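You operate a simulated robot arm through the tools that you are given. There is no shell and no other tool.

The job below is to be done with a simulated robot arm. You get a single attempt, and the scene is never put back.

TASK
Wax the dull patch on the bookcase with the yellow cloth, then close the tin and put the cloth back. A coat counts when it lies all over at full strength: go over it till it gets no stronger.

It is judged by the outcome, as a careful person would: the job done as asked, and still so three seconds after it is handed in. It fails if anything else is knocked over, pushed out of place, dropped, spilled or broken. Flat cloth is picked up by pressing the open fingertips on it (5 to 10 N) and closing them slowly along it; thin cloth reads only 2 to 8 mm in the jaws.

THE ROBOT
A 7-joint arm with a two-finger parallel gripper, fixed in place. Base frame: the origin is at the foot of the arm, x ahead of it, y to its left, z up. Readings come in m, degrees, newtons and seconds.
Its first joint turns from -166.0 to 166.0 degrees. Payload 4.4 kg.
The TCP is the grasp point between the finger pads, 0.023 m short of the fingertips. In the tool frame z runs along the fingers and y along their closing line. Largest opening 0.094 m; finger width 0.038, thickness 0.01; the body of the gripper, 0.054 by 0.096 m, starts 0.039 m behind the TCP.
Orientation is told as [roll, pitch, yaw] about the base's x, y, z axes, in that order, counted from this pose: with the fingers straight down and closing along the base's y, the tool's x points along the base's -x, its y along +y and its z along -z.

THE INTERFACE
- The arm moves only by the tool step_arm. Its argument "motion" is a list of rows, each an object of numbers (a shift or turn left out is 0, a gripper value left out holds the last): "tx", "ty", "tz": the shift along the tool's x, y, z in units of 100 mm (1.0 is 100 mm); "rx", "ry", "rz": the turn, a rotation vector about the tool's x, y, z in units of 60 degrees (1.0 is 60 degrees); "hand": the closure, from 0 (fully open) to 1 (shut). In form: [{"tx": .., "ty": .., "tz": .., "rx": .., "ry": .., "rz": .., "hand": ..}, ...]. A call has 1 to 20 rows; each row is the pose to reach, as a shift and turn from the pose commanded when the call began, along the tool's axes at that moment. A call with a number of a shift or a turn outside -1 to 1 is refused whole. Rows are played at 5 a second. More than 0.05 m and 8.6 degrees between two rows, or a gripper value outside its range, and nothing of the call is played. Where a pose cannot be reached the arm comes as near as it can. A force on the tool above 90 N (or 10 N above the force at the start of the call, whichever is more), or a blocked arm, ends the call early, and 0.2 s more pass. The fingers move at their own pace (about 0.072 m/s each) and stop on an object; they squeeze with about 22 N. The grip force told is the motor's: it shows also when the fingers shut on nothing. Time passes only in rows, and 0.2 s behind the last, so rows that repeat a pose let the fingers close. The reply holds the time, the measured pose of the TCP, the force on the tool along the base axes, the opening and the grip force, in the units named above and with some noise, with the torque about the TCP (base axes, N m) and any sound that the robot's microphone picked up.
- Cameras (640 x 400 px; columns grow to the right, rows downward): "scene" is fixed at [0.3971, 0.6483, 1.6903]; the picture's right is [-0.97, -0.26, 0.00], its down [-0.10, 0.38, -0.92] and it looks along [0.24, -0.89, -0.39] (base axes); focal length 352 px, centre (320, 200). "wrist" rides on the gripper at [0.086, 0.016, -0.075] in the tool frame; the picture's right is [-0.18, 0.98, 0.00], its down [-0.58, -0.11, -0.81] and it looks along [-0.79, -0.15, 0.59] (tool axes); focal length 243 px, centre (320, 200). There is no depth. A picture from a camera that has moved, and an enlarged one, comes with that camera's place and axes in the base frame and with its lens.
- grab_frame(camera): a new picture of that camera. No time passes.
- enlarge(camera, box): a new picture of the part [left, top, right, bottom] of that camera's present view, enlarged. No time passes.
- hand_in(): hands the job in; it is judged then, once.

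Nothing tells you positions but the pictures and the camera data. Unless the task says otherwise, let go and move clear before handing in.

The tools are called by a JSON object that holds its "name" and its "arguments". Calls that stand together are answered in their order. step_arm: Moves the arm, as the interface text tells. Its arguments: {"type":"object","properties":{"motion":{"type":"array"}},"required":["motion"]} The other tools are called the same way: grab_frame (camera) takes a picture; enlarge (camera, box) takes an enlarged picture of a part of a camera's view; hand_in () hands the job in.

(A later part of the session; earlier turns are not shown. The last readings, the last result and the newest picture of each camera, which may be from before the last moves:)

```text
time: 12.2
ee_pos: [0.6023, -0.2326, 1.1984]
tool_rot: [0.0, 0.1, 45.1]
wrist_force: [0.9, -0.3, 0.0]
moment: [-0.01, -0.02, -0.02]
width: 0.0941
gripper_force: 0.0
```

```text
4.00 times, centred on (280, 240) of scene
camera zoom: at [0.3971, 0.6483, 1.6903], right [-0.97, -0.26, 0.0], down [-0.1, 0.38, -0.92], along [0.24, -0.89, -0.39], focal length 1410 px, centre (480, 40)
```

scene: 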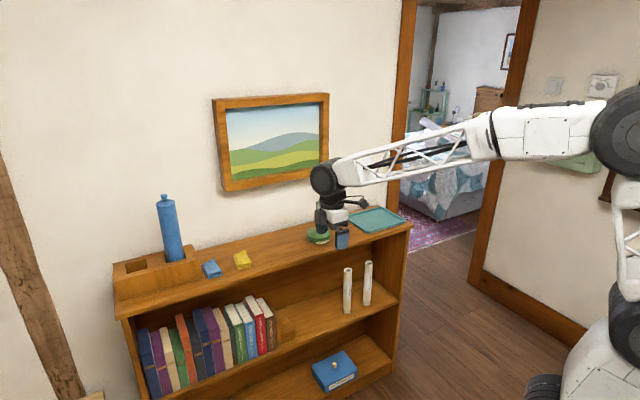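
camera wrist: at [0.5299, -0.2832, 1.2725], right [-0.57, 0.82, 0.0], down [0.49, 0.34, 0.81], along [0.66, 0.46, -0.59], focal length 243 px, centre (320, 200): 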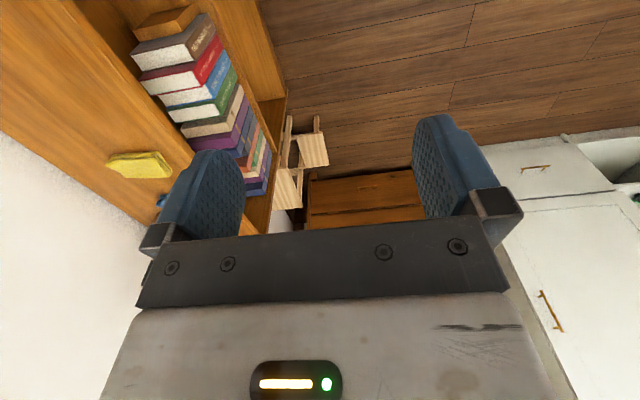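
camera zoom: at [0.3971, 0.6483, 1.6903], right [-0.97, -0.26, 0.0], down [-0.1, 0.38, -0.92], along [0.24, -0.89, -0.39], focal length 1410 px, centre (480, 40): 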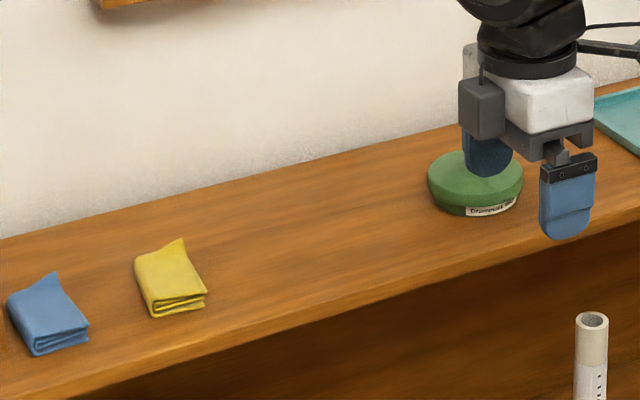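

A smoother, slightly browner area does seem to lie between tin and cloth, with grainier bright wood near the cloth. I'll zoom on the supposed borders.

{"name": "enlarge", "arguments": {"camera": "wrist", "box": [60, 90, 140, 140]}}

{"name": "enlarge", "arguments": {"camera": "wrist", "box": [10, 110, 90, 160]}}

{"name": "enlarge", "arguments": {"camera": "wrist", "box": [40, 40, 120, 90]}}

{"name": "enlarge", "arguments": {"camera": "wrist", "box": [0, 0, 80, 50]}}

{"name": "enlarge", "arguments": {"camera": "scene", "box": [245, 235, 285, 260]}}

{"name": "enlarge", "arguments": {"camera": "scene", "box": [270, 235, 310, 260]}}

```text
8.00 times, centred on (100, 115) of wrist
camera zoom: at [0.5299, -0.2832, 1.2725], right [-0.57, 0.82, 0.0], down [0.49, 0.34, 0.81], along [0.66, 0.46, -0.59], focal length 1941 px, centre (2080, 880)
```

zoom: 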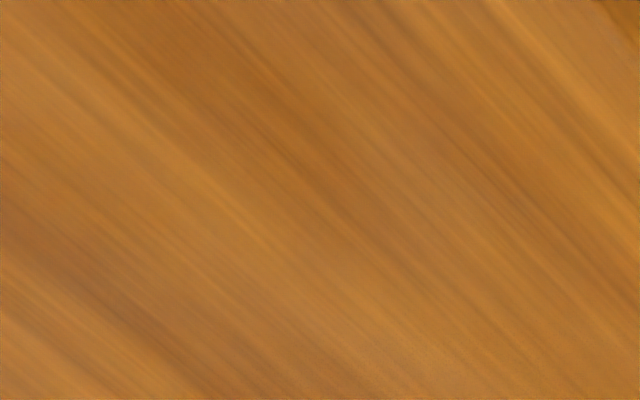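

```text
8.00 times, centred on (50, 135) of wrist
camera zoom: at [0.5299, -0.2832, 1.2725], right [-0.57, 0.82, 0.0], down [0.49, 0.34, 0.81], along [0.66, 0.46, -0.59], focal length 1941 px, centre (2480, 720)
```

zoom: 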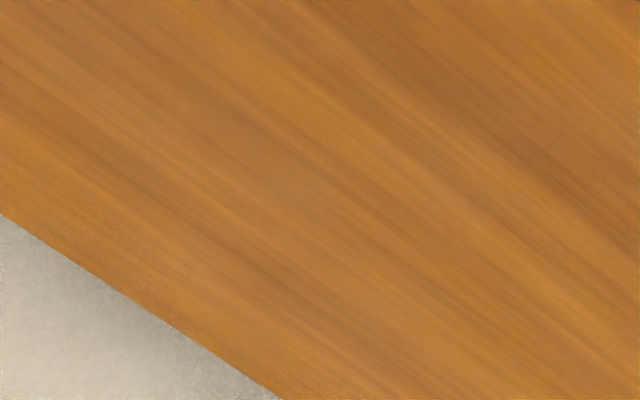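

```text
8.00 times, centred on (80, 65) of wrist
camera zoom: at [0.5299, -0.2832, 1.2725], right [-0.57, 0.82, 0.0], down [0.49, 0.34, 0.81], along [0.66, 0.46, -0.59], focal length 1941 px, centre (2240, 1280)
```

zoom: 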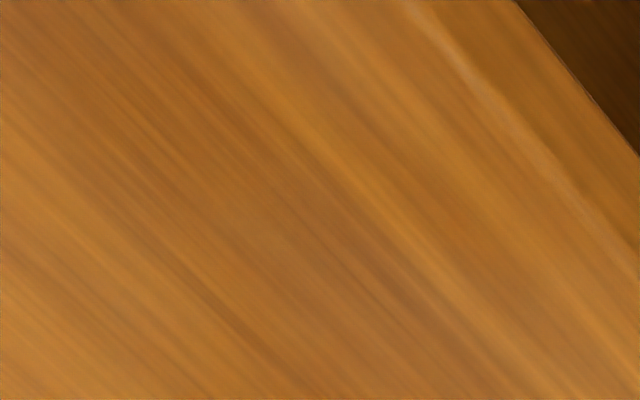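

```text
8.00 times, centred on (40, 25) of wrist
camera zoom: at [0.5299, -0.2832, 1.2725], right [-0.57, 0.82, 0.0], down [0.49, 0.34, 0.81], along [0.66, 0.46, -0.59], focal length 1941 px, centre (2560, 1600)
```

zoom: 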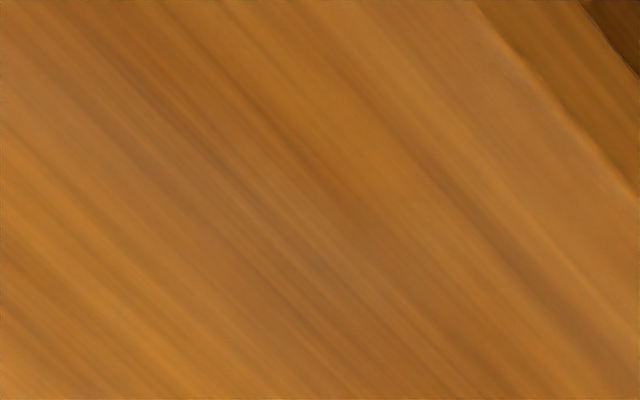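

```text
16.00 times, centred on (265, 248) of scene
camera zoom: at [0.3971, 0.6483, 1.6903], right [-0.97, -0.26, 0.0], down [-0.1, 0.38, -0.92], along [0.24, -0.89, -0.39], focal length 5640 px, centre (1200, -560)
```

zoom: 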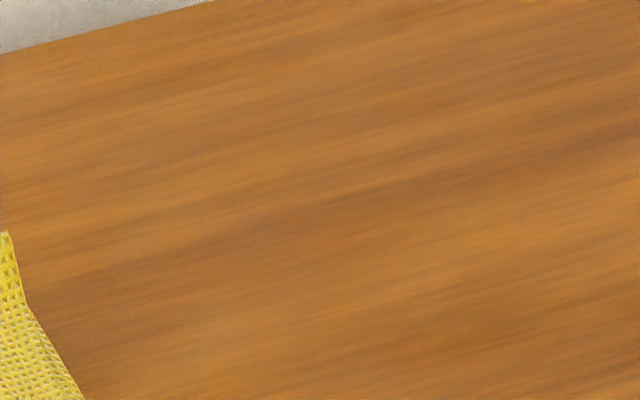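

```text
16.00 times, centred on (290, 248) of scene
camera zoom: at [0.3971, 0.6483, 1.6903], right [-0.97, -0.26, 0.0], down [-0.1, 0.38, -0.92], along [0.24, -0.89, -0.39], focal length 5640 px, centre (800, -560)
```

zoom: 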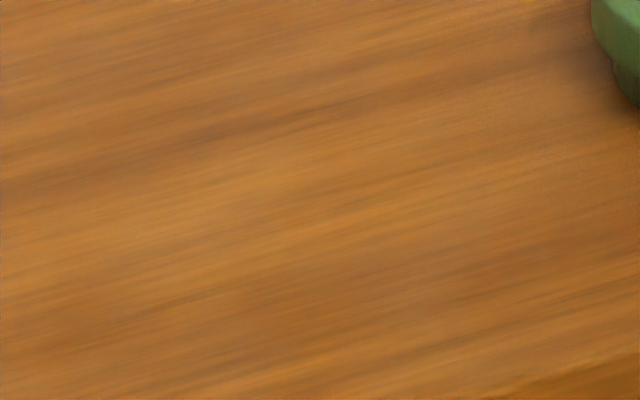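

The grain I saw is just shading noise near objects, so still no certain patch. I'll move to the tray side and look along the top at a lower angle, where gloss differences should show.

{"name": "step_arm", "arguments": {"motion": [{"tx": 0.4, "ty": -0.2}, {"tx": 0.8, "ty": -0.4}, {"tx": 1.0, "ty": -0.6}, {"tx": 1.0, "ty": -0.6}]}}

{"name": "step_arm", "arguments": {"motion": [{"tx": 0.35, "ty": -0.25, "tz": 0.1, "ry": -0.1}, {"tx": 0.7, "ty": -0.5, "tz": 0.2, "ry": -0.2}, {"tx": 1.0, "ty": -0.75, "tz": 0.3, "ry": -0.3}, {"tx": 1.0, "ty": -1.0, "tz": 0.4, "ry": -0.3}, {"tx": 1.0, "ty": -1.0, "tz": 0.4, "ry": -0.3}]}}

{"name": "grab_frame", "arguments": {"camera": "wrist"}}

{"name": "grab_frame", "arguments": {"camera": "scene"}}

```text
time: 13.2
ee_pos: [0.5751, -0.3448, 1.1992]
tool_rot: [0.0, 0.0, 45.0]
wrist_force: [-0.3, 0.3, 0.3]
moment: [0.0, 0.02, -0.05]
width: 0.0939
gripper_force: 0.0
```

```text
time: 14.4
ee_pos: [0.5759, -0.4881, 1.1568]
tool_rot: [-0.1, -18.0, 45.1]
wrist_force: [0.3, -0.5, 0.1]
moment: [0.0, 0.01, 0.01]
width: 0.0942
gripper_force: 0.1
```

```text
taken
camera wrist: at [0.489, -0.5516, 1.2017], right [-0.57, 0.82, 0.06], down [0.29, 0.14, 0.95], along [0.77, 0.56, -0.32], focal length 243 px, centre (320, 200)
```

wrist: 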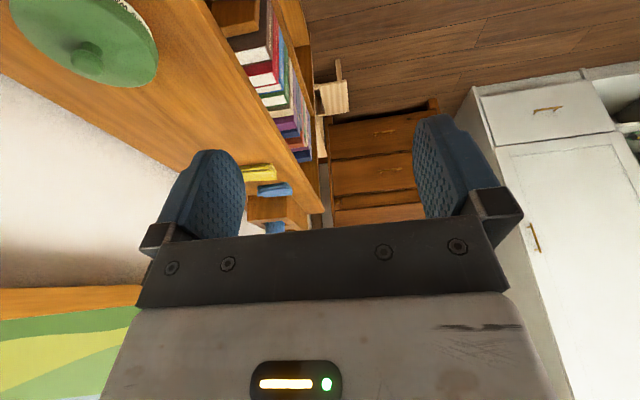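

```text
taken
```

scene: 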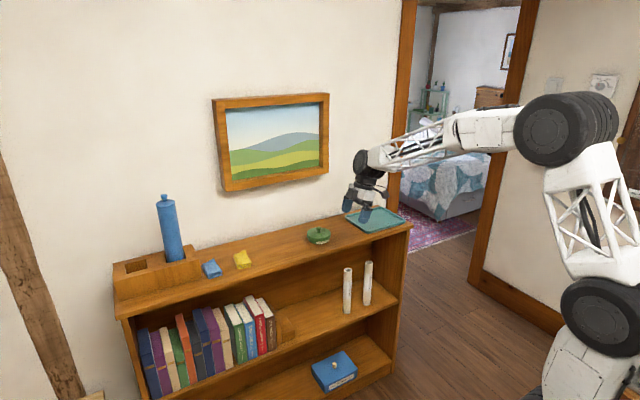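

{"name": "enlarge", "arguments": {"camera": "wrist", "box": [60, 20, 300, 170]}}

{"name": "enlarge", "arguments": {"camera": "wrist", "box": [130, 40, 260, 121]}}

{"name": "enlarge", "arguments": {"camera": "scene", "box": [210, 200, 338, 280]}}

{"name": "enlarge", "arguments": {"camera": "scene", "box": [315, 205, 379, 245]}}

```text
2.67 times, centred on (180, 95) of wrist
camera zoom: at [0.489, -0.5516, 1.2017], right [-0.57, 0.82, 0.06], down [0.29, 0.14, 0.95], along [0.77, 0.56, -0.32], focal length 647 px, centre (693, 480)
```

zoom: 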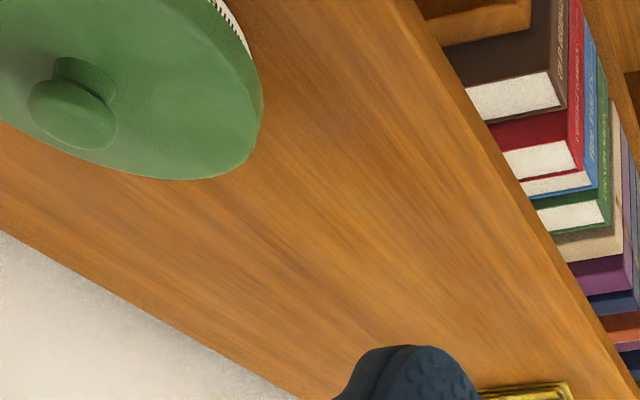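

```text
4.92 times, centred on (195, 80) of wrist
camera zoom: at [0.489, -0.5516, 1.2017], right [-0.57, 0.82, 0.06], down [0.29, 0.14, 0.95], along [0.77, 0.56, -0.32], focal length 1194 px, centre (935, 788)
```

zoom: 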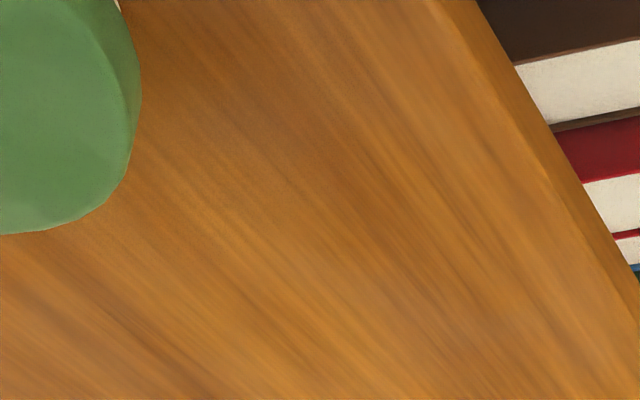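

```text
5.00 times, centred on (274, 240) of scene
camera zoom: at [0.3971, 0.6483, 1.6903], right [-0.97, -0.26, 0.0], down [-0.1, 0.38, -0.92], along [0.24, -0.89, -0.39], focal length 1762 px, centre (550, 0)
```

zoom: 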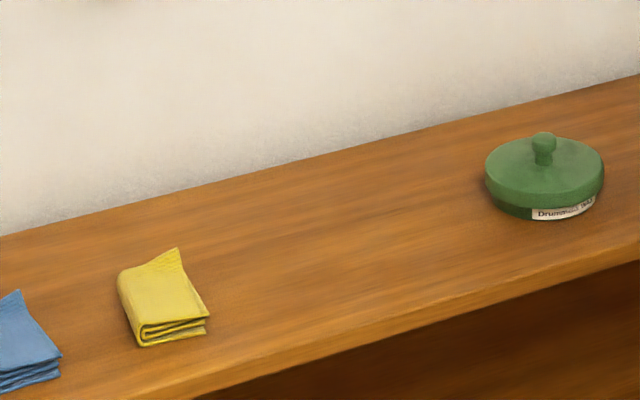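

```text
10.00 times, centred on (347, 225) of scene
camera zoom: at [0.3971, 0.6483, 1.6903], right [-0.97, -0.26, 0.0], down [-0.1, 0.38, -0.92], along [0.24, -0.89, -0.39], focal length 3525 px, centre (50, -50)
```

zoom: 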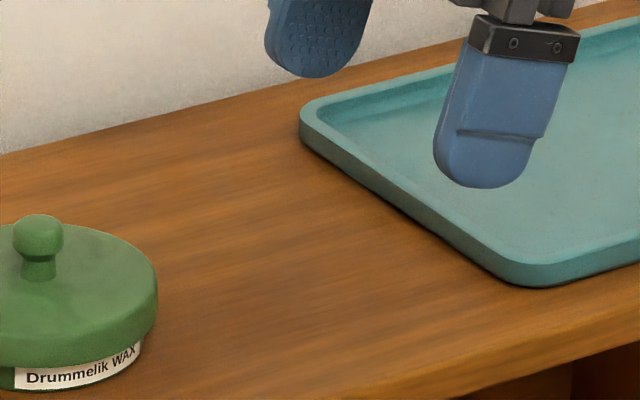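

The wood between tin and tray looks a bit pinker/duller in this last view. I'll move the arm off to the left so it doesn't shade that area, then compare.

{"name": "step_arm", "arguments": {"motion": [{"tz": -0.3, "ty": 0.3}, {"tz": -0.6, "ty": 0.6}, {"tz": -0.8, "ty": 0.9}, {"tz": -0.8, "ty": 1.0}]}}

{"name": "step_arm", "arguments": {"motion": [{"tx": -0.4, "ty": 0.3, "ry": 0.1}, {"tx": -0.8, "ty": 0.6, "ry": 0.2}, {"tx": -1.0, "ty": 0.9, "ry": 0.3}, {"tx": -1.0, "ty": 1.0, "ry": 0.3}]}}

{"name": "step_arm", "arguments": {"motion": [{"tx": -0.4}, {"tx": -0.8}, {"tx": -1.0}, {"tx": -1.0}]}}

{"name": "enlarge", "arguments": {"camera": "scene", "box": [230, 190, 420, 309]}}

{"name": "enlarge", "arguments": {"camera": "scene", "box": [300, 200, 380, 250]}}

{"name": "grab_frame", "arguments": {"camera": "wrist"}}

```text
time: 15.4
ee_pos: [0.4871, -0.4336, 1.2333]
tool_rot: [0.1, -18.0, 45.0]
wrist_force: [0.1, 0.5, 0.0]
moment: [-0.01, -0.04, -0.02]
width: 0.094
gripper_force: 0.1
```

```text
time: 16.6
ee_pos: [0.4947, -0.303, 1.2196]
tool_rot: [4.0, 1.0, 45.0]
wrist_force: [0.5, -0.9, -0.2]
moment: [0.05, 0.04, 0.01]
width: 0.0941
gripper_force: 0.0
stopped in row 4: the arm was blocked; the commanded pose is now the measured one
```

```text
time: 17.6
ee_pos: [0.5648, -0.2324, 1.2249]
tool_rot: [3.6, 0.9, 45.1]
wrist_force: [-0.1, 0.1, 0.2]
moment: [0.06, -0.03, -0.01]
width: 0.0939
gripper_force: 0.0
```

```text
3.36 times, centred on (325, 250) of scene
camera zoom: at [0.3971, 0.6483, 1.6903], right [-0.97, -0.26, 0.0], down [-0.1, 0.38, -0.92], along [0.24, -0.89, -0.39], focal length 1185 px, centre (303, 34)
```

zoom: 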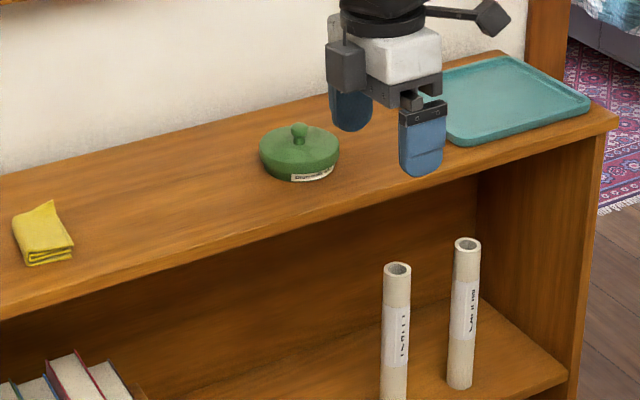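

```text
8.00 times, centred on (340, 225) of scene
camera zoom: at [0.3971, 0.6483, 1.6903], right [-0.97, -0.26, 0.0], down [-0.1, 0.38, -0.92], along [0.24, -0.89, -0.39], focal length 2820 px, centre (160, 0)
```

zoom: 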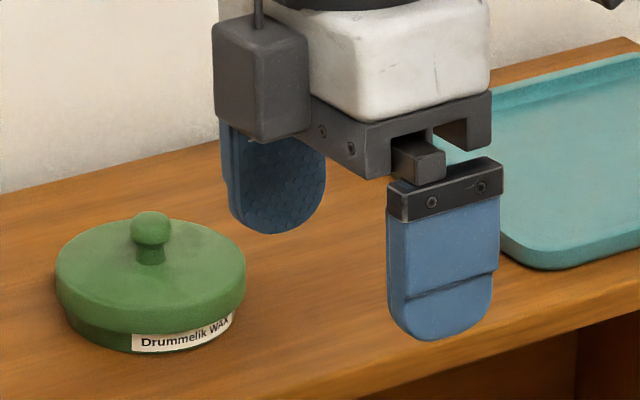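

```text
taken
camera wrist: at [0.496, -0.285, 1.3013], right [-0.56, 0.82, 0.06], down [0.53, 0.31, 0.79], along [0.63, 0.48, -0.61], focal length 243 px, centre (320, 200)
```

wrist: 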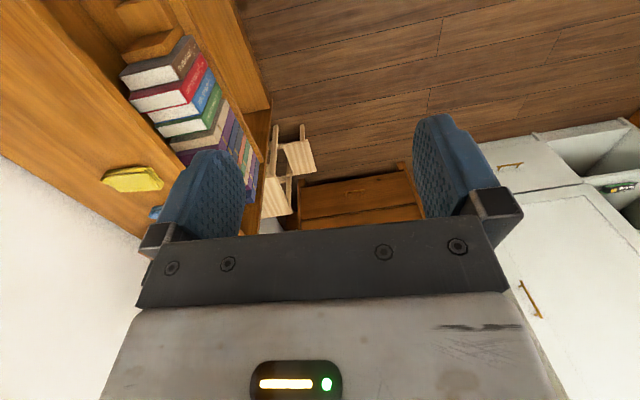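

The arm reached a joint limit in that last turn (no contact). I'll level the tool, turn it back to face the bookcase, and check the tin–tray area.

{"name": "step_arm", "arguments": {"motion": [{"rx": 0.06, "ry": -0.015}, {"rx": 0.06, "ry": -0.015}]}}

{"name": "step_arm", "arguments": {"motion": [{"rz": 0.14}, {"rz": 0.28}, {"rz": 0.42}, {"rz": 0.56}, {"rz": 0.7}, {"rz": 0.84}, {"rz": 0.95}]}}

{"name": "step_arm", "arguments": {"motion": [{"rz": 0.14}, {"rz": 0.28}, {"rz": 0.42}, {"rz": 0.55}, {"rz": 0.55}]}}

{"name": "enlarge", "arguments": {"camera": "scene", "box": [230, 190, 420, 309]}}

{"name": "grab_frame", "arguments": {"camera": "wrist"}}

```text
time: 18.2
ee_pos: [0.5664, -0.2341, 1.2202]
tool_rot: [0.2, 0.1, 45.0]
wrist_force: [0.2, 0.0, 0.5]
moment: [-0.03, -0.01, -0.02]
width: 0.0941
gripper_force: 0.0
```

```text
time: 19.8
ee_pos: [0.5642, -0.2317, 1.2235]
tool_rot: [0.1, 0.0, -12.1]
wrist_force: [0.2, 0.0, 0.3]
moment: [0.0, -0.01, 0.03]
width: 0.0942
gripper_force: 0.1
```

```text
time: 21.0
ee_pos: [0.5651, -0.2321, 1.2228]
tool_rot: [-0.1, -0.1, -45.1]
wrist_force: [-0.7, 0.3, -0.3]
moment: [0.02, 0.01, -0.01]
width: 0.0942
gripper_force: 0.1
```

```text
3.36 times, centred on (325, 250) of scene
camera zoom: at [0.3971, 0.6483, 1.6903], right [-0.97, -0.26, 0.0], down [-0.1, 0.38, -0.92], along [0.24, -0.89, -0.39], focal length 1185 px, centre (303, 34)
```

zoom: 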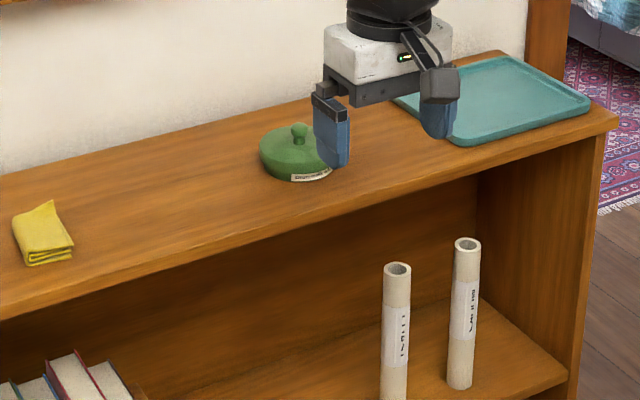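

```text
taken
camera wrist: at [0.5143, -0.1604, 1.2992], right [0.83, 0.56, 0.0], down [0.33, -0.49, 0.81], along [0.45, -0.67, -0.59], focal length 243 px, centre (320, 200)
```

wrist: 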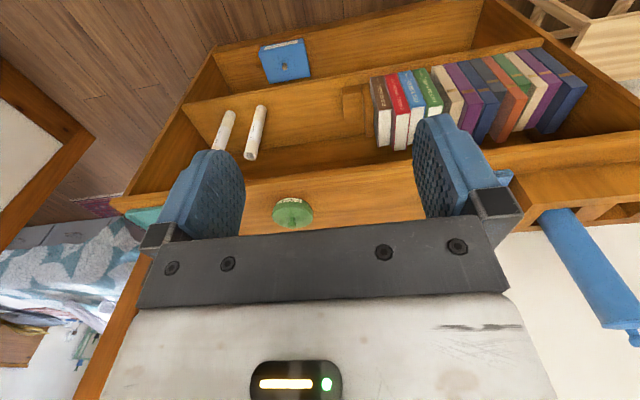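

Next I'll slide over to face the span between tin and tray and look at it closely.

{"name": "step_arm", "arguments": {"motion": [{"ty": -0.4}, {"ty": -0.8}, {"ty": -1.0}, {"ty": -1.0}]}}

{"name": "step_arm", "arguments": {"motion": [{"ty": -0.4, "tx": -0.2}, {"ty": -0.8, "tx": -0.4}, {"ty": -1.0, "tx": -0.7}, {"ty": -1.0, "tx": -0.7}]}}

{"name": "step_arm", "arguments": {"motion": [{"ty": -0.3, "tx": -0.2, "tz": 0.2}, {"ty": -0.6, "tx": -0.4, "tz": 0.4}, {"ty": -0.85, "tx": -0.7, "tz": 0.6}, {"ty": -0.85, "tx": -0.7, "tz": 0.7}]}}

{"name": "grab_frame", "arguments": {"camera": "wrist"}}

{"name": "enlarge", "arguments": {"camera": "wrist", "box": [230, 100, 430, 225]}}

{"name": "enlarge", "arguments": {"camera": "scene", "box": [230, 190, 420, 309]}}

```text
time: 22.0
ee_pos: [0.4983, -0.3057, 1.2077]
tool_rot: [-0.3, 1.7, -45.1]
wrist_force: [0.5, -0.1, 0.3]
moment: [0.02, 0.01, 0.02]
width: 0.094
gripper_force: 0.1
```

```text
time: 23.0
ee_pos: [0.4734, -0.4244, 1.2256]
tool_rot: [0.1, 0.0, -45.1]
wrist_force: [-0.3, -0.2, 0.3]
moment: [0.0, -0.02, -0.01]
width: 0.094
gripper_force: 0.1
```

```text
time: 24.0
ee_pos: [0.4617, -0.5332, 1.1552]
tool_rot: [0.0, 0.0, -45.0]
wrist_force: [0.0, 0.9, 0.8]
moment: [0.02, -0.02, 0.01]
width: 0.0943
gripper_force: 0.1
```

```text
taken
camera wrist: at [0.4107, -0.4609, 1.2297], right [0.83, 0.56, 0.0], down [0.33, -0.49, 0.81], along [0.46, -0.67, -0.59], focal length 243 px, centre (320, 200)
```

wrist: 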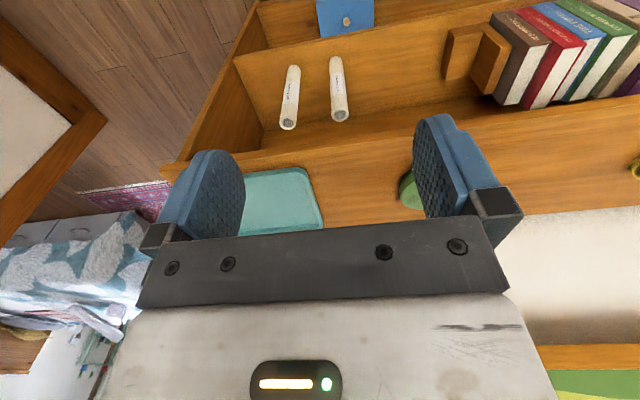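

```text
3.20 times, centred on (330, 162) of wrist
camera zoom: at [0.4107, -0.4609, 1.2297], right [0.83, 0.56, 0.0], down [0.33, -0.49, 0.81], along [0.46, -0.67, -0.59], focal length 776 px, centre (288, 320)
```

zoom: 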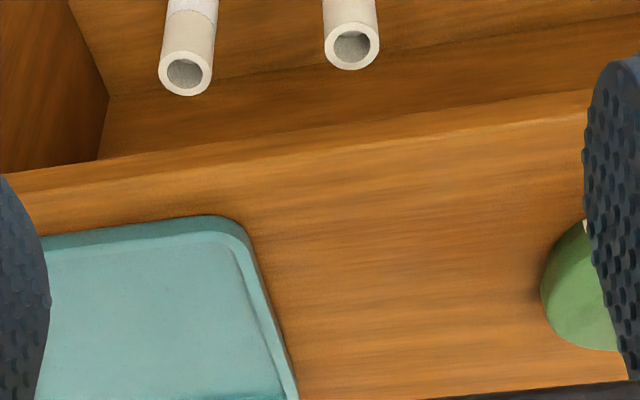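

```text
3.36 times, centred on (325, 250) of scene
camera zoom: at [0.3971, 0.6483, 1.6903], right [-0.97, -0.26, 0.0], down [-0.1, 0.38, -0.92], along [0.24, -0.89, -0.39], focal length 1185 px, centre (303, 34)
```

zoom: 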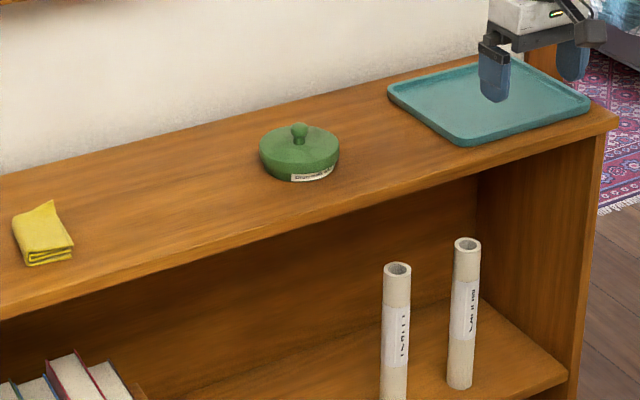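

The tin–tray span looks much like the rest here. For a fair comparison I'll take a close-up with the same geometry as I used earlier for the tin–cloth span.

{"name": "step_arm", "arguments": {"motion": [{"tx": -0.3, "tz": 0.2}, {"tx": -0.6, "tz": 0.4}, {"tx": -0.87, "tz": 0.57, "ty": 0.2}, {"tx": -0.87, "tz": 0.57, "ty": 0.2}]}}

{"name": "grab_frame", "arguments": {"camera": "wrist"}}

{"name": "enlarge", "arguments": {"camera": "wrist", "box": [230, 80, 440, 211]}}

{"name": "enlarge", "arguments": {"camera": "wrist", "box": [200, 0, 440, 150]}}

```text
time: 25.0
ee_pos: [0.5387, -0.58, 1.0978]
tool_rot: [0.0, 0.0, -44.9]
wrist_force: [0.5, 0.0, -0.6]
moment: [0.03, 0.01, -0.01]
width: 0.0941
gripper_force: 0.0
```

```text
taken
camera wrist: at [0.4882, -0.5082, 1.1722], right [0.83, 0.56, 0.0], down [0.33, -0.49, 0.81], along [0.46, -0.66, -0.59], focal length 243 px, centre (320, 200)
```

wrist: 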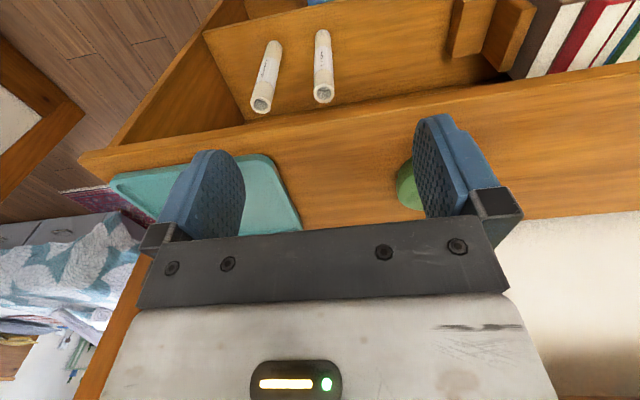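

```text
3.05 times, centred on (335, 146) of wrist
camera zoom: at [0.4882, -0.5082, 1.1722], right [0.83, 0.56, 0.0], down [0.33, -0.49, 0.81], along [0.46, -0.66, -0.59], focal length 739 px, centre (274, 366)
```

zoom: 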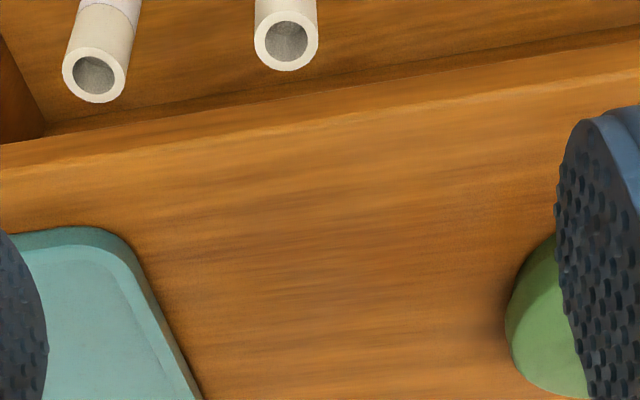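

```text
2.67 times, centred on (320, 75) of wrist
camera zoom: at [0.4882, -0.5082, 1.1722], right [0.83, 0.56, 0.0], down [0.33, -0.49, 0.81], along [0.46, -0.66, -0.59], focal length 647 px, centre (320, 533)
```

zoom: 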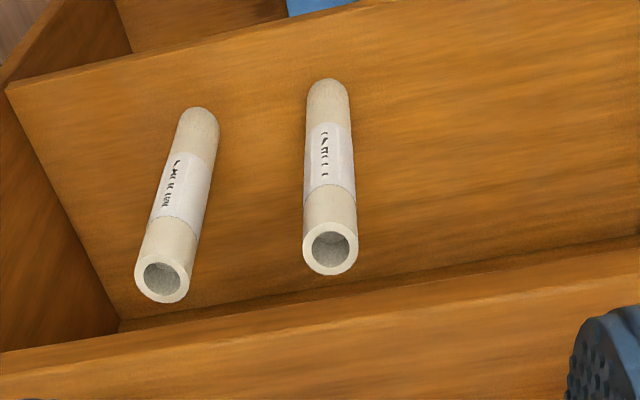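

Still nothing distinct there. I'll raise the gripper higher over the top so the unobstructed upper part of the wrist view looks almost straight down on the whole top at once.

{"name": "step_arm", "arguments": {"motion": [{"tz": -0.4}, {"tz": -0.8}, {"tz": -1.0, "ty": 0.2}, {"tz": -1.0, "ty": 0.6}, {"tz": -1.0, "ty": 1.0}]}}

{"name": "step_arm", "arguments": {"motion": [{"ty": 0.3, "tx": -0.2}, {"ty": 0.6, "tx": -0.5}, {"ty": 0.8, "tx": -0.9}, {"ty": 0.8, "tx": -0.9}]}}

{"name": "grab_frame", "arguments": {"camera": "wrist"}}

{"name": "enlarge", "arguments": {"camera": "wrist", "box": [200, 0, 456, 160]}}

```text
time: 26.2
ee_pos: [0.608, -0.5088, 1.1967]
tool_rot: [0.0, 0.0, -44.9]
wrist_force: [0.6, 0.5, 0.0]
moment: [-0.04, 0.07, 0.0]
width: 0.0942
gripper_force: 0.0
```

```text
time: 27.2
ee_pos: [0.7306, -0.516, 1.1975]
tool_rot: [0.0, 0.0, -44.9]
wrist_force: [-0.5, -0.3, -0.5]
moment: [0.0, 0.03, -0.02]
width: 0.0939
gripper_force: 0.0
```

```text
taken
camera wrist: at [0.6795, -0.4438, 1.2721], right [0.83, 0.56, 0.0], down [0.33, -0.49, 0.81], along [0.46, -0.66, -0.59], focal length 243 px, centre (320, 200)
```

wrist: 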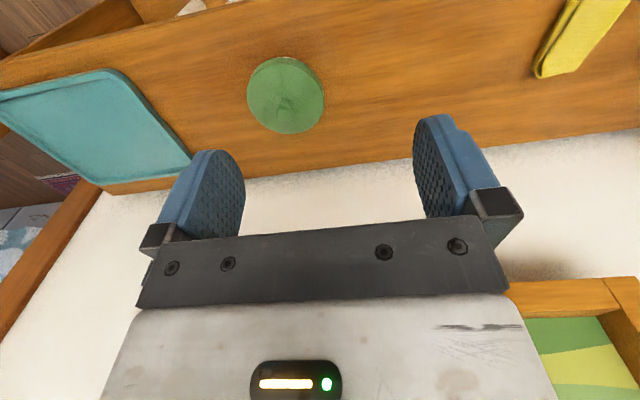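

```text
2.50 times, centred on (328, 80) of wrist
camera zoom: at [0.6795, -0.4438, 1.2721], right [0.83, 0.56, 0.0], down [0.33, -0.49, 0.81], along [0.46, -0.66, -0.59], focal length 606 px, centre (300, 500)
```

zoom: 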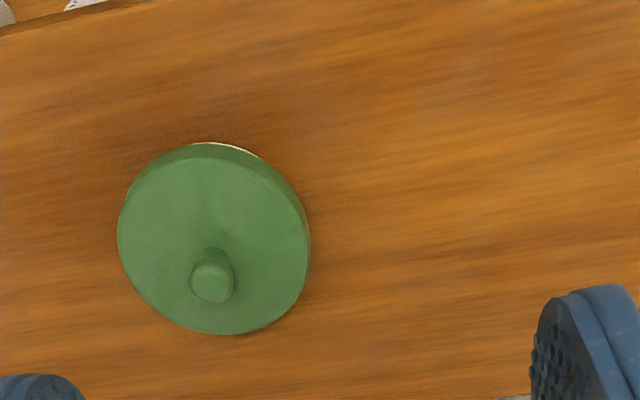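

Now I do notice a paler area right of the tin (towards the cloth) in this top-down view. Zooming into it.

{"name": "enlarge", "arguments": {"camera": "wrist", "box": [310, 0, 566, 160]}}

{"name": "enlarge", "arguments": {"camera": "wrist", "box": [0, 0, 640, 250]}}

{"name": "enlarge", "arguments": {"camera": "wrist", "box": [140, 40, 300, 140]}}

{"name": "enlarge", "arguments": {"camera": "wrist", "box": [320, 0, 420, 62]}}

{"name": "enlarge", "arguments": {"camera": "wrist", "box": [430, 20, 590, 120]}}

```text
2.50 times, centred on (438, 80) of wrist
camera zoom: at [0.6795, -0.4438, 1.2721], right [0.83, 0.56, 0.0], down [0.33, -0.49, 0.81], along [0.46, -0.66, -0.59], focal length 606 px, centre (25, 500)
```

zoom: 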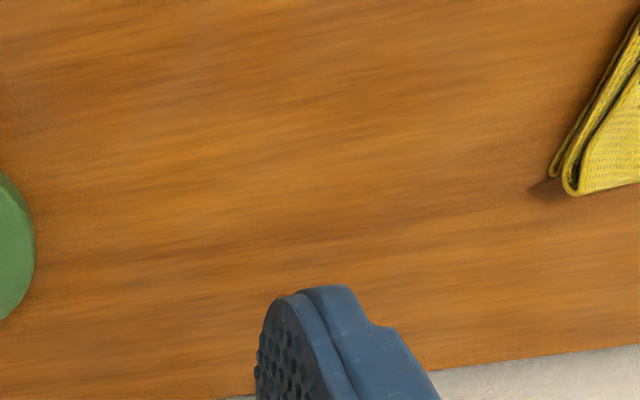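

```text
1.00 times, centred on (320, 125) of wrist (not enlarged: the box is as wide or as high as the picture)
camera zoom: at [0.6795, -0.4438, 1.2721], right [0.83, 0.56, 0.0], down [0.33, -0.49, 0.81], along [0.46, -0.66, -0.59], focal length 243 px, centre (320, 275)
```

zoom: 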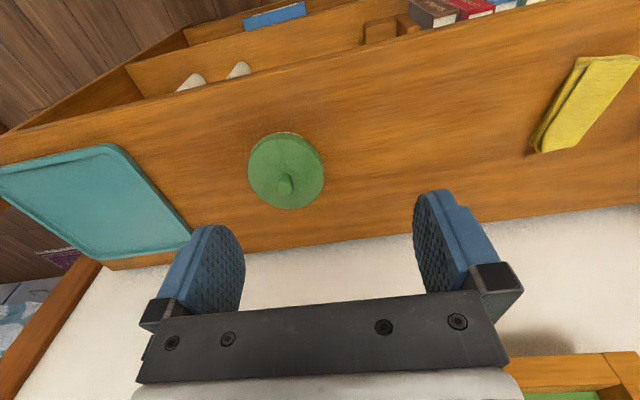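

```text
4.00 times, centred on (220, 90) of wrist
camera zoom: at [0.6795, -0.4438, 1.2721], right [0.83, 0.56, 0.0], down [0.33, -0.49, 0.81], along [0.46, -0.66, -0.59], focal length 970 px, centre (720, 640)
```

zoom: 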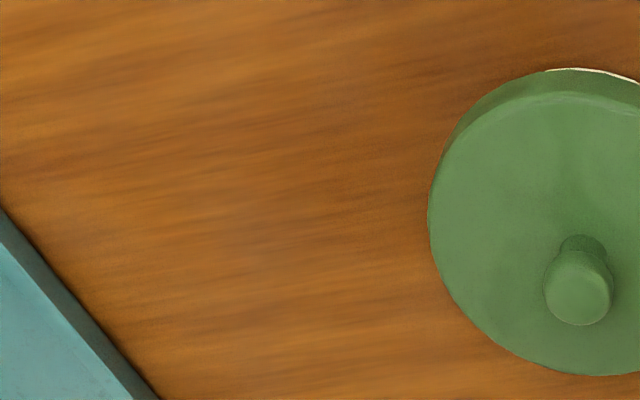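

```text
6.40 times, centred on (370, 31) of wrist
camera zoom: at [0.6795, -0.4438, 1.2721], right [0.83, 0.56, 0.0], down [0.33, -0.49, 0.81], along [0.46, -0.66, -0.59], focal length 1553 px, centre (0, 1282)
```

zoom: 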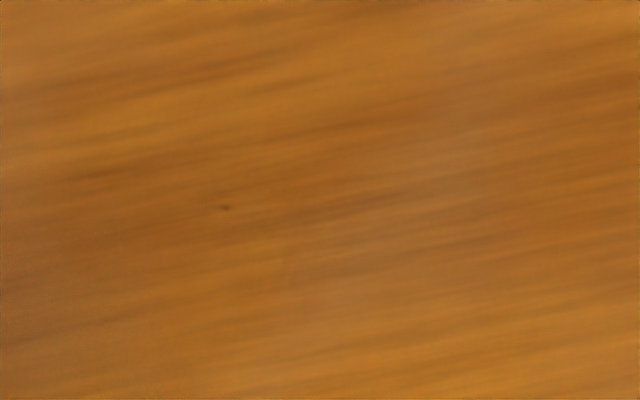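

```text
4.00 times, centred on (510, 70) of wrist
camera zoom: at [0.6795, -0.4438, 1.2721], right [0.83, 0.56, 0.0], down [0.33, -0.49, 0.81], along [0.46, -0.66, -0.59], focal length 970 px, centre (-440, 720)
```

zoom: 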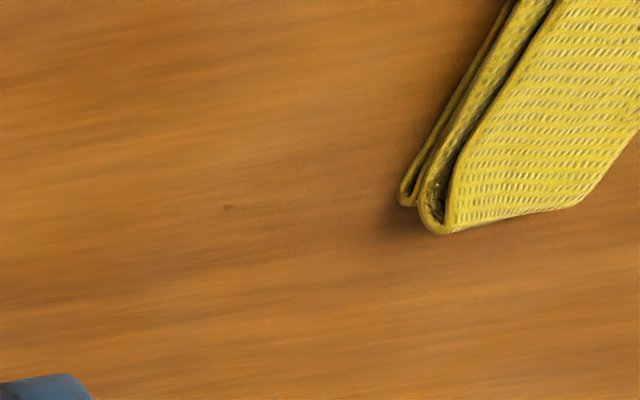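

In this top-down view the wood between tin and tray looks duller and pinker than elsewhere. I'll zoom on that from both cameras.

{"name": "enlarge", "arguments": {"camera": "wrist", "box": [100, -20, 292, 100]}}

{"name": "enlarge", "arguments": {"camera": "wrist", "box": [170, 30, 270, 92]}}

{"name": "enlarge", "arguments": {"camera": "wrist", "box": [170, 90, 270, 152]}}

{"name": "enlarge", "arguments": {"camera": "scene", "box": [320, 205, 384, 245]}}

{"name": "enlarge", "arguments": {"camera": "scene", "box": [326, 218, 366, 243]}}

```text
refused: -20 is not a number from 0 to 400
```

```text
6.40 times, centred on (220, 61) of wrist
camera zoom: at [0.6795, -0.4438, 1.2721], right [0.83, 0.56, 0.0], down [0.33, -0.49, 0.81], along [0.46, -0.66, -0.59], focal length 1553 px, centre (960, 1090)
```

zoom: 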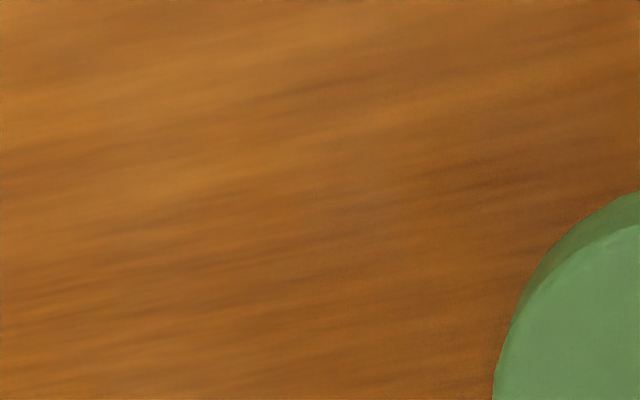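

```text
6.40 times, centred on (220, 121) of wrist
camera zoom: at [0.6795, -0.4438, 1.2721], right [0.83, 0.56, 0.0], down [0.33, -0.49, 0.81], along [0.46, -0.66, -0.59], focal length 1553 px, centre (960, 706)
```

zoom: 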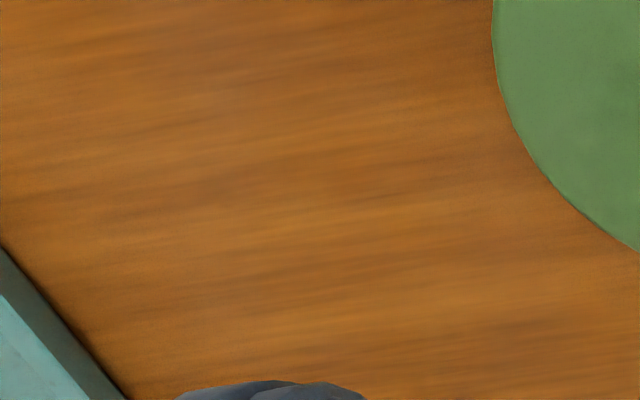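

```text
10.00 times, centred on (352, 225) of scene
camera zoom: at [0.3971, 0.6483, 1.6903], right [-0.97, -0.26, 0.0], down [-0.1, 0.38, -0.92], along [0.24, -0.89, -0.39], focal length 3525 px, centre (0, -50)
```

zoom: 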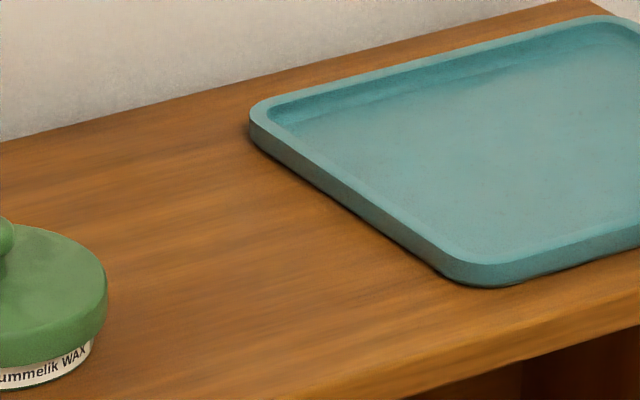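

```text
16.00 times, centred on (346, 230) of scene
camera zoom: at [0.3971, 0.6483, 1.6903], right [-0.97, -0.26, 0.0], down [-0.1, 0.38, -0.92], along [0.24, -0.89, -0.39], focal length 5640 px, centre (-96, -288)
```

zoom: 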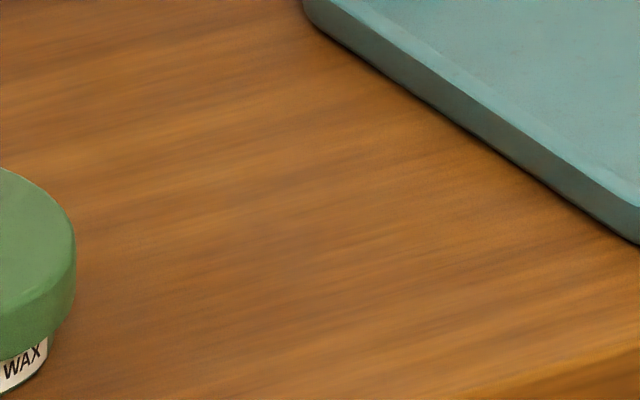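

The top still shows no crisp border. I'll check the shelves, edges and sides too before deciding.

{"name": "enlarge", "arguments": {"camera": "scene", "box": [270, 270, 400, 351]}}

{"name": "enlarge", "arguments": {"camera": "scene", "box": [200, 330, 330, 400]}}

{"name": "enlarge", "arguments": {"camera": "scene", "box": [330, 300, 420, 400]}}

{"name": "enlarge", "arguments": {"camera": "scene", "box": [100, 260, 180, 310]}}

{"name": "enlarge", "arguments": {"camera": "scene", "box": [190, 260, 290, 322]}}

{"name": "enlarge", "arguments": {"camera": "scene", "box": [380, 200, 420, 225]}}

```text
4.92 times, centred on (335, 310) of scene
camera zoom: at [0.3971, 0.6483, 1.6903], right [-0.97, -0.26, 0.0], down [-0.1, 0.38, -0.92], along [0.24, -0.89, -0.39], focal length 1735 px, centre (246, -344)
```

zoom: 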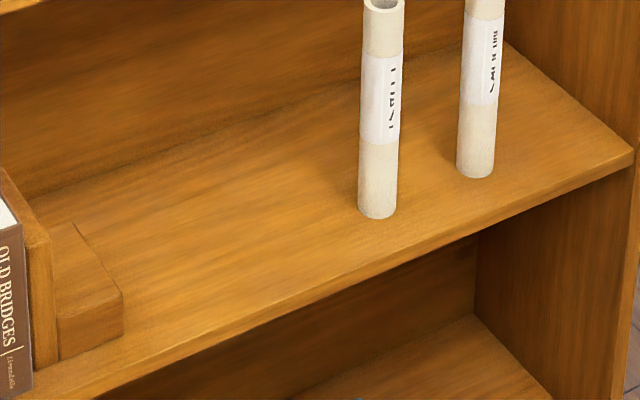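

```text
4.92 times, centred on (265, 365) of scene
camera zoom: at [0.3971, 0.6483, 1.6903], right [-0.97, -0.26, 0.0], down [-0.1, 0.38, -0.92], along [0.24, -0.89, -0.39], focal length 1735 px, centre (591, -612)
```

zoom: 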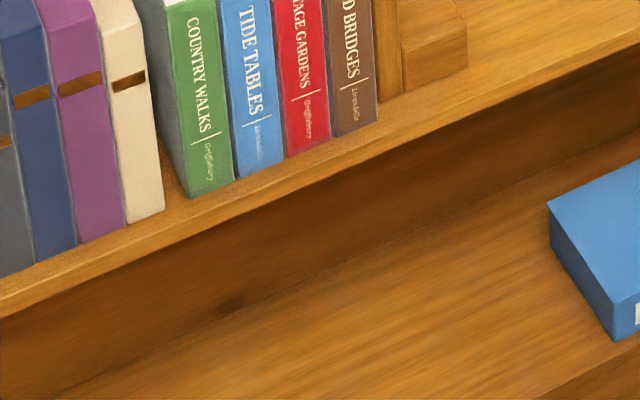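

```text
4.00 times, centred on (375, 350) of scene
camera zoom: at [0.3971, 0.6483, 1.6903], right [-0.97, -0.26, 0.0], down [-0.1, 0.38, -0.92], along [0.24, -0.89, -0.39], focal length 1410 px, centre (100, -400)
```

zoom: 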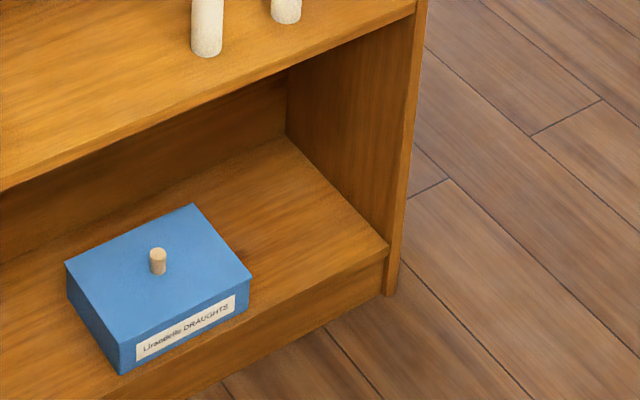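

```text
8.00 times, centred on (140, 285) of scene
camera zoom: at [0.3971, 0.6483, 1.6903], right [-0.97, -0.26, 0.0], down [-0.1, 0.38, -0.92], along [0.24, -0.89, -0.39], focal length 2820 px, centre (1760, -480)
```

zoom: 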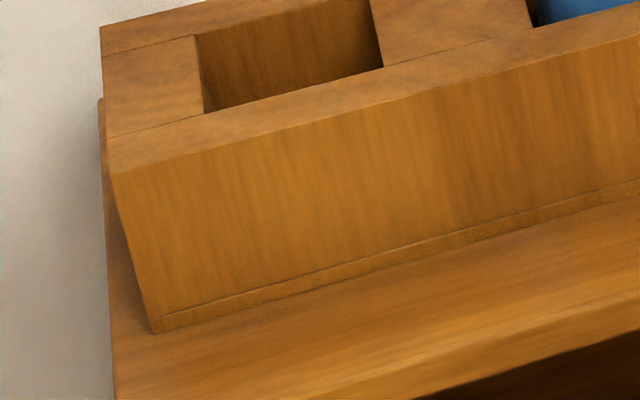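

```text
6.40 times, centred on (240, 291) of scene
camera zoom: at [0.3971, 0.6483, 1.6903], right [-0.97, -0.26, 0.0], down [-0.1, 0.38, -0.92], along [0.24, -0.89, -0.39], focal length 2256 px, centre (832, -382)
```

zoom: 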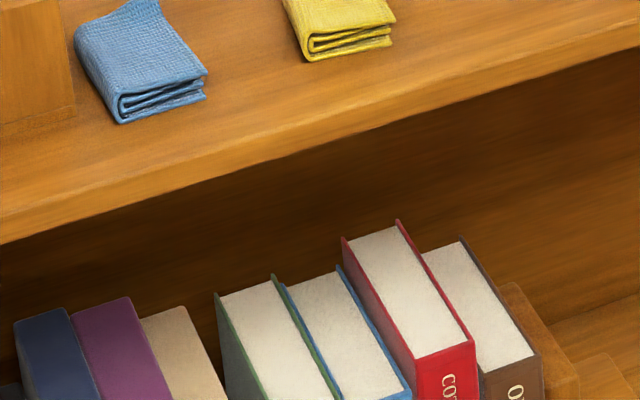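

```text
16.00 times, centred on (400, 212) of scene
camera zoom: at [0.3971, 0.6483, 1.6903], right [-0.97, -0.26, 0.0], down [-0.1, 0.38, -0.92], along [0.24, -0.89, -0.39], focal length 5640 px, centre (-960, 0)
```

zoom: 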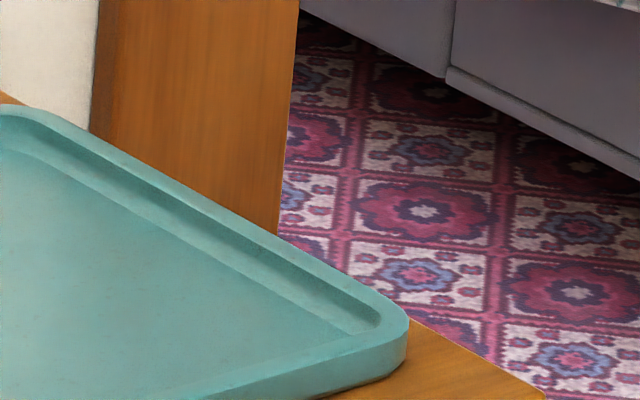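

No patch on the shelves or sides either. I'll compare small colour samples across the top at very high zoom.

{"name": "enlarge", "arguments": {"camera": "scene", "box": [222, 258, 230, 263]}}

{"name": "enlarge", "arguments": {"camera": "scene", "box": [262, 250, 270, 255]}}

{"name": "enlarge", "arguments": {"camera": "scene", "box": [280, 242, 288, 247]}}

{"name": "enlarge", "arguments": {"camera": "scene", "box": [344, 226, 352, 231]}}

{"name": "enlarge", "arguments": {"camera": "scene", "box": [360, 232, 368, 237]}}

{"name": "enlarge", "arguments": {"camera": "scene", "box": [190, 275, 198, 280]}}

```text
16.00 times, centred on (226, 260) of scene
camera zoom: at [0.3971, 0.6483, 1.6903], right [-0.97, -0.26, 0.0], down [-0.1, 0.38, -0.92], along [0.24, -0.89, -0.39], focal length 5640 px, centre (1824, -768)
```

zoom: 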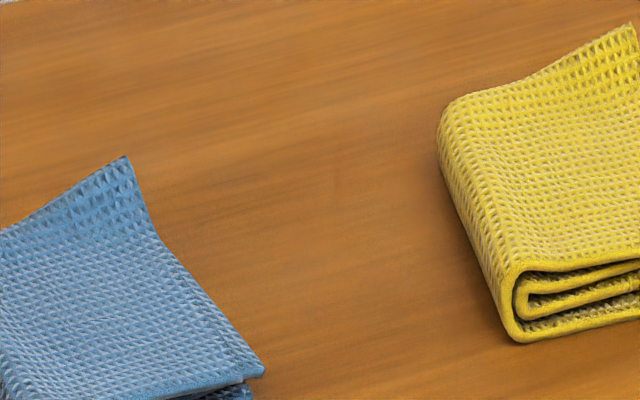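

```text
16.00 times, centred on (266, 252) of scene
camera zoom: at [0.3971, 0.6483, 1.6903], right [-0.97, -0.26, 0.0], down [-0.1, 0.38, -0.92], along [0.24, -0.89, -0.39], focal length 5640 px, centre (1184, -640)
```

zoom: 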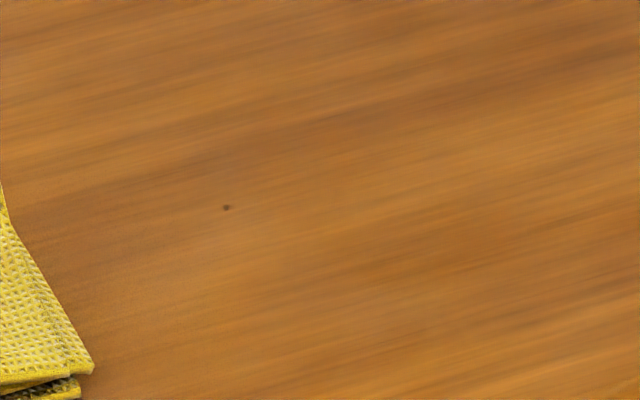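

```text
16.00 times, centred on (284, 244) of scene
camera zoom: at [0.3971, 0.6483, 1.6903], right [-0.97, -0.26, 0.0], down [-0.1, 0.38, -0.92], along [0.24, -0.89, -0.39], focal length 5640 px, centre (896, -512)
```

zoom: 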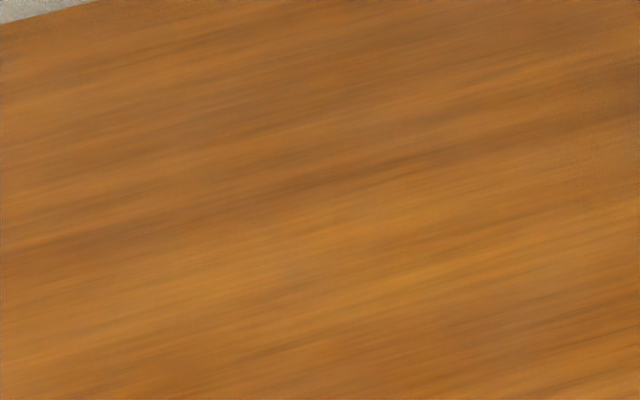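

```text
16.00 times, centred on (348, 228) of scene
camera zoom: at [0.3971, 0.6483, 1.6903], right [-0.97, -0.26, 0.0], down [-0.1, 0.38, -0.92], along [0.24, -0.89, -0.39], focal length 5640 px, centre (-128, -256)
```

zoom: 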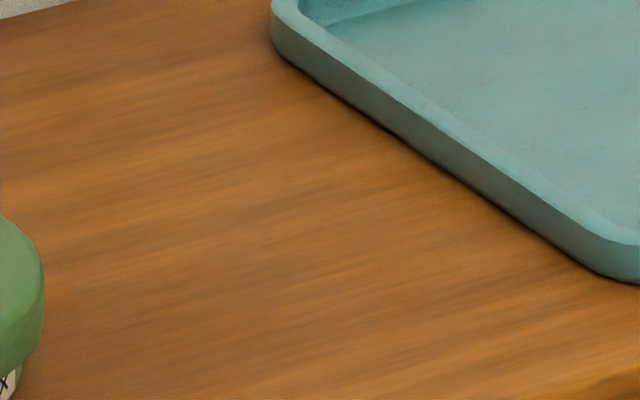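

```text
16.00 times, centred on (364, 234) of scene
camera zoom: at [0.3971, 0.6483, 1.6903], right [-0.97, -0.26, 0.0], down [-0.1, 0.38, -0.92], along [0.24, -0.89, -0.39], focal length 5640 px, centre (-384, -352)
```

zoom: 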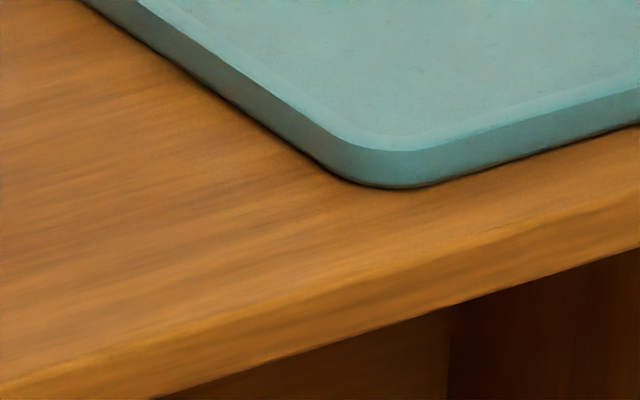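

```text
16.00 times, centred on (194, 278) of scene
camera zoom: at [0.3971, 0.6483, 1.6903], right [-0.97, -0.26, 0.0], down [-0.1, 0.38, -0.92], along [0.24, -0.89, -0.39], focal length 5640 px, centre (2336, -1040)
```

zoom: 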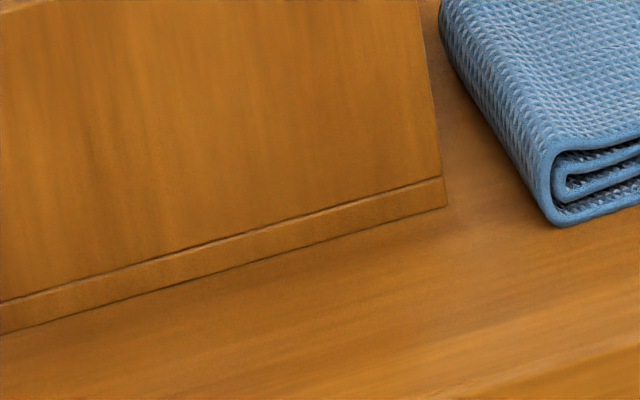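

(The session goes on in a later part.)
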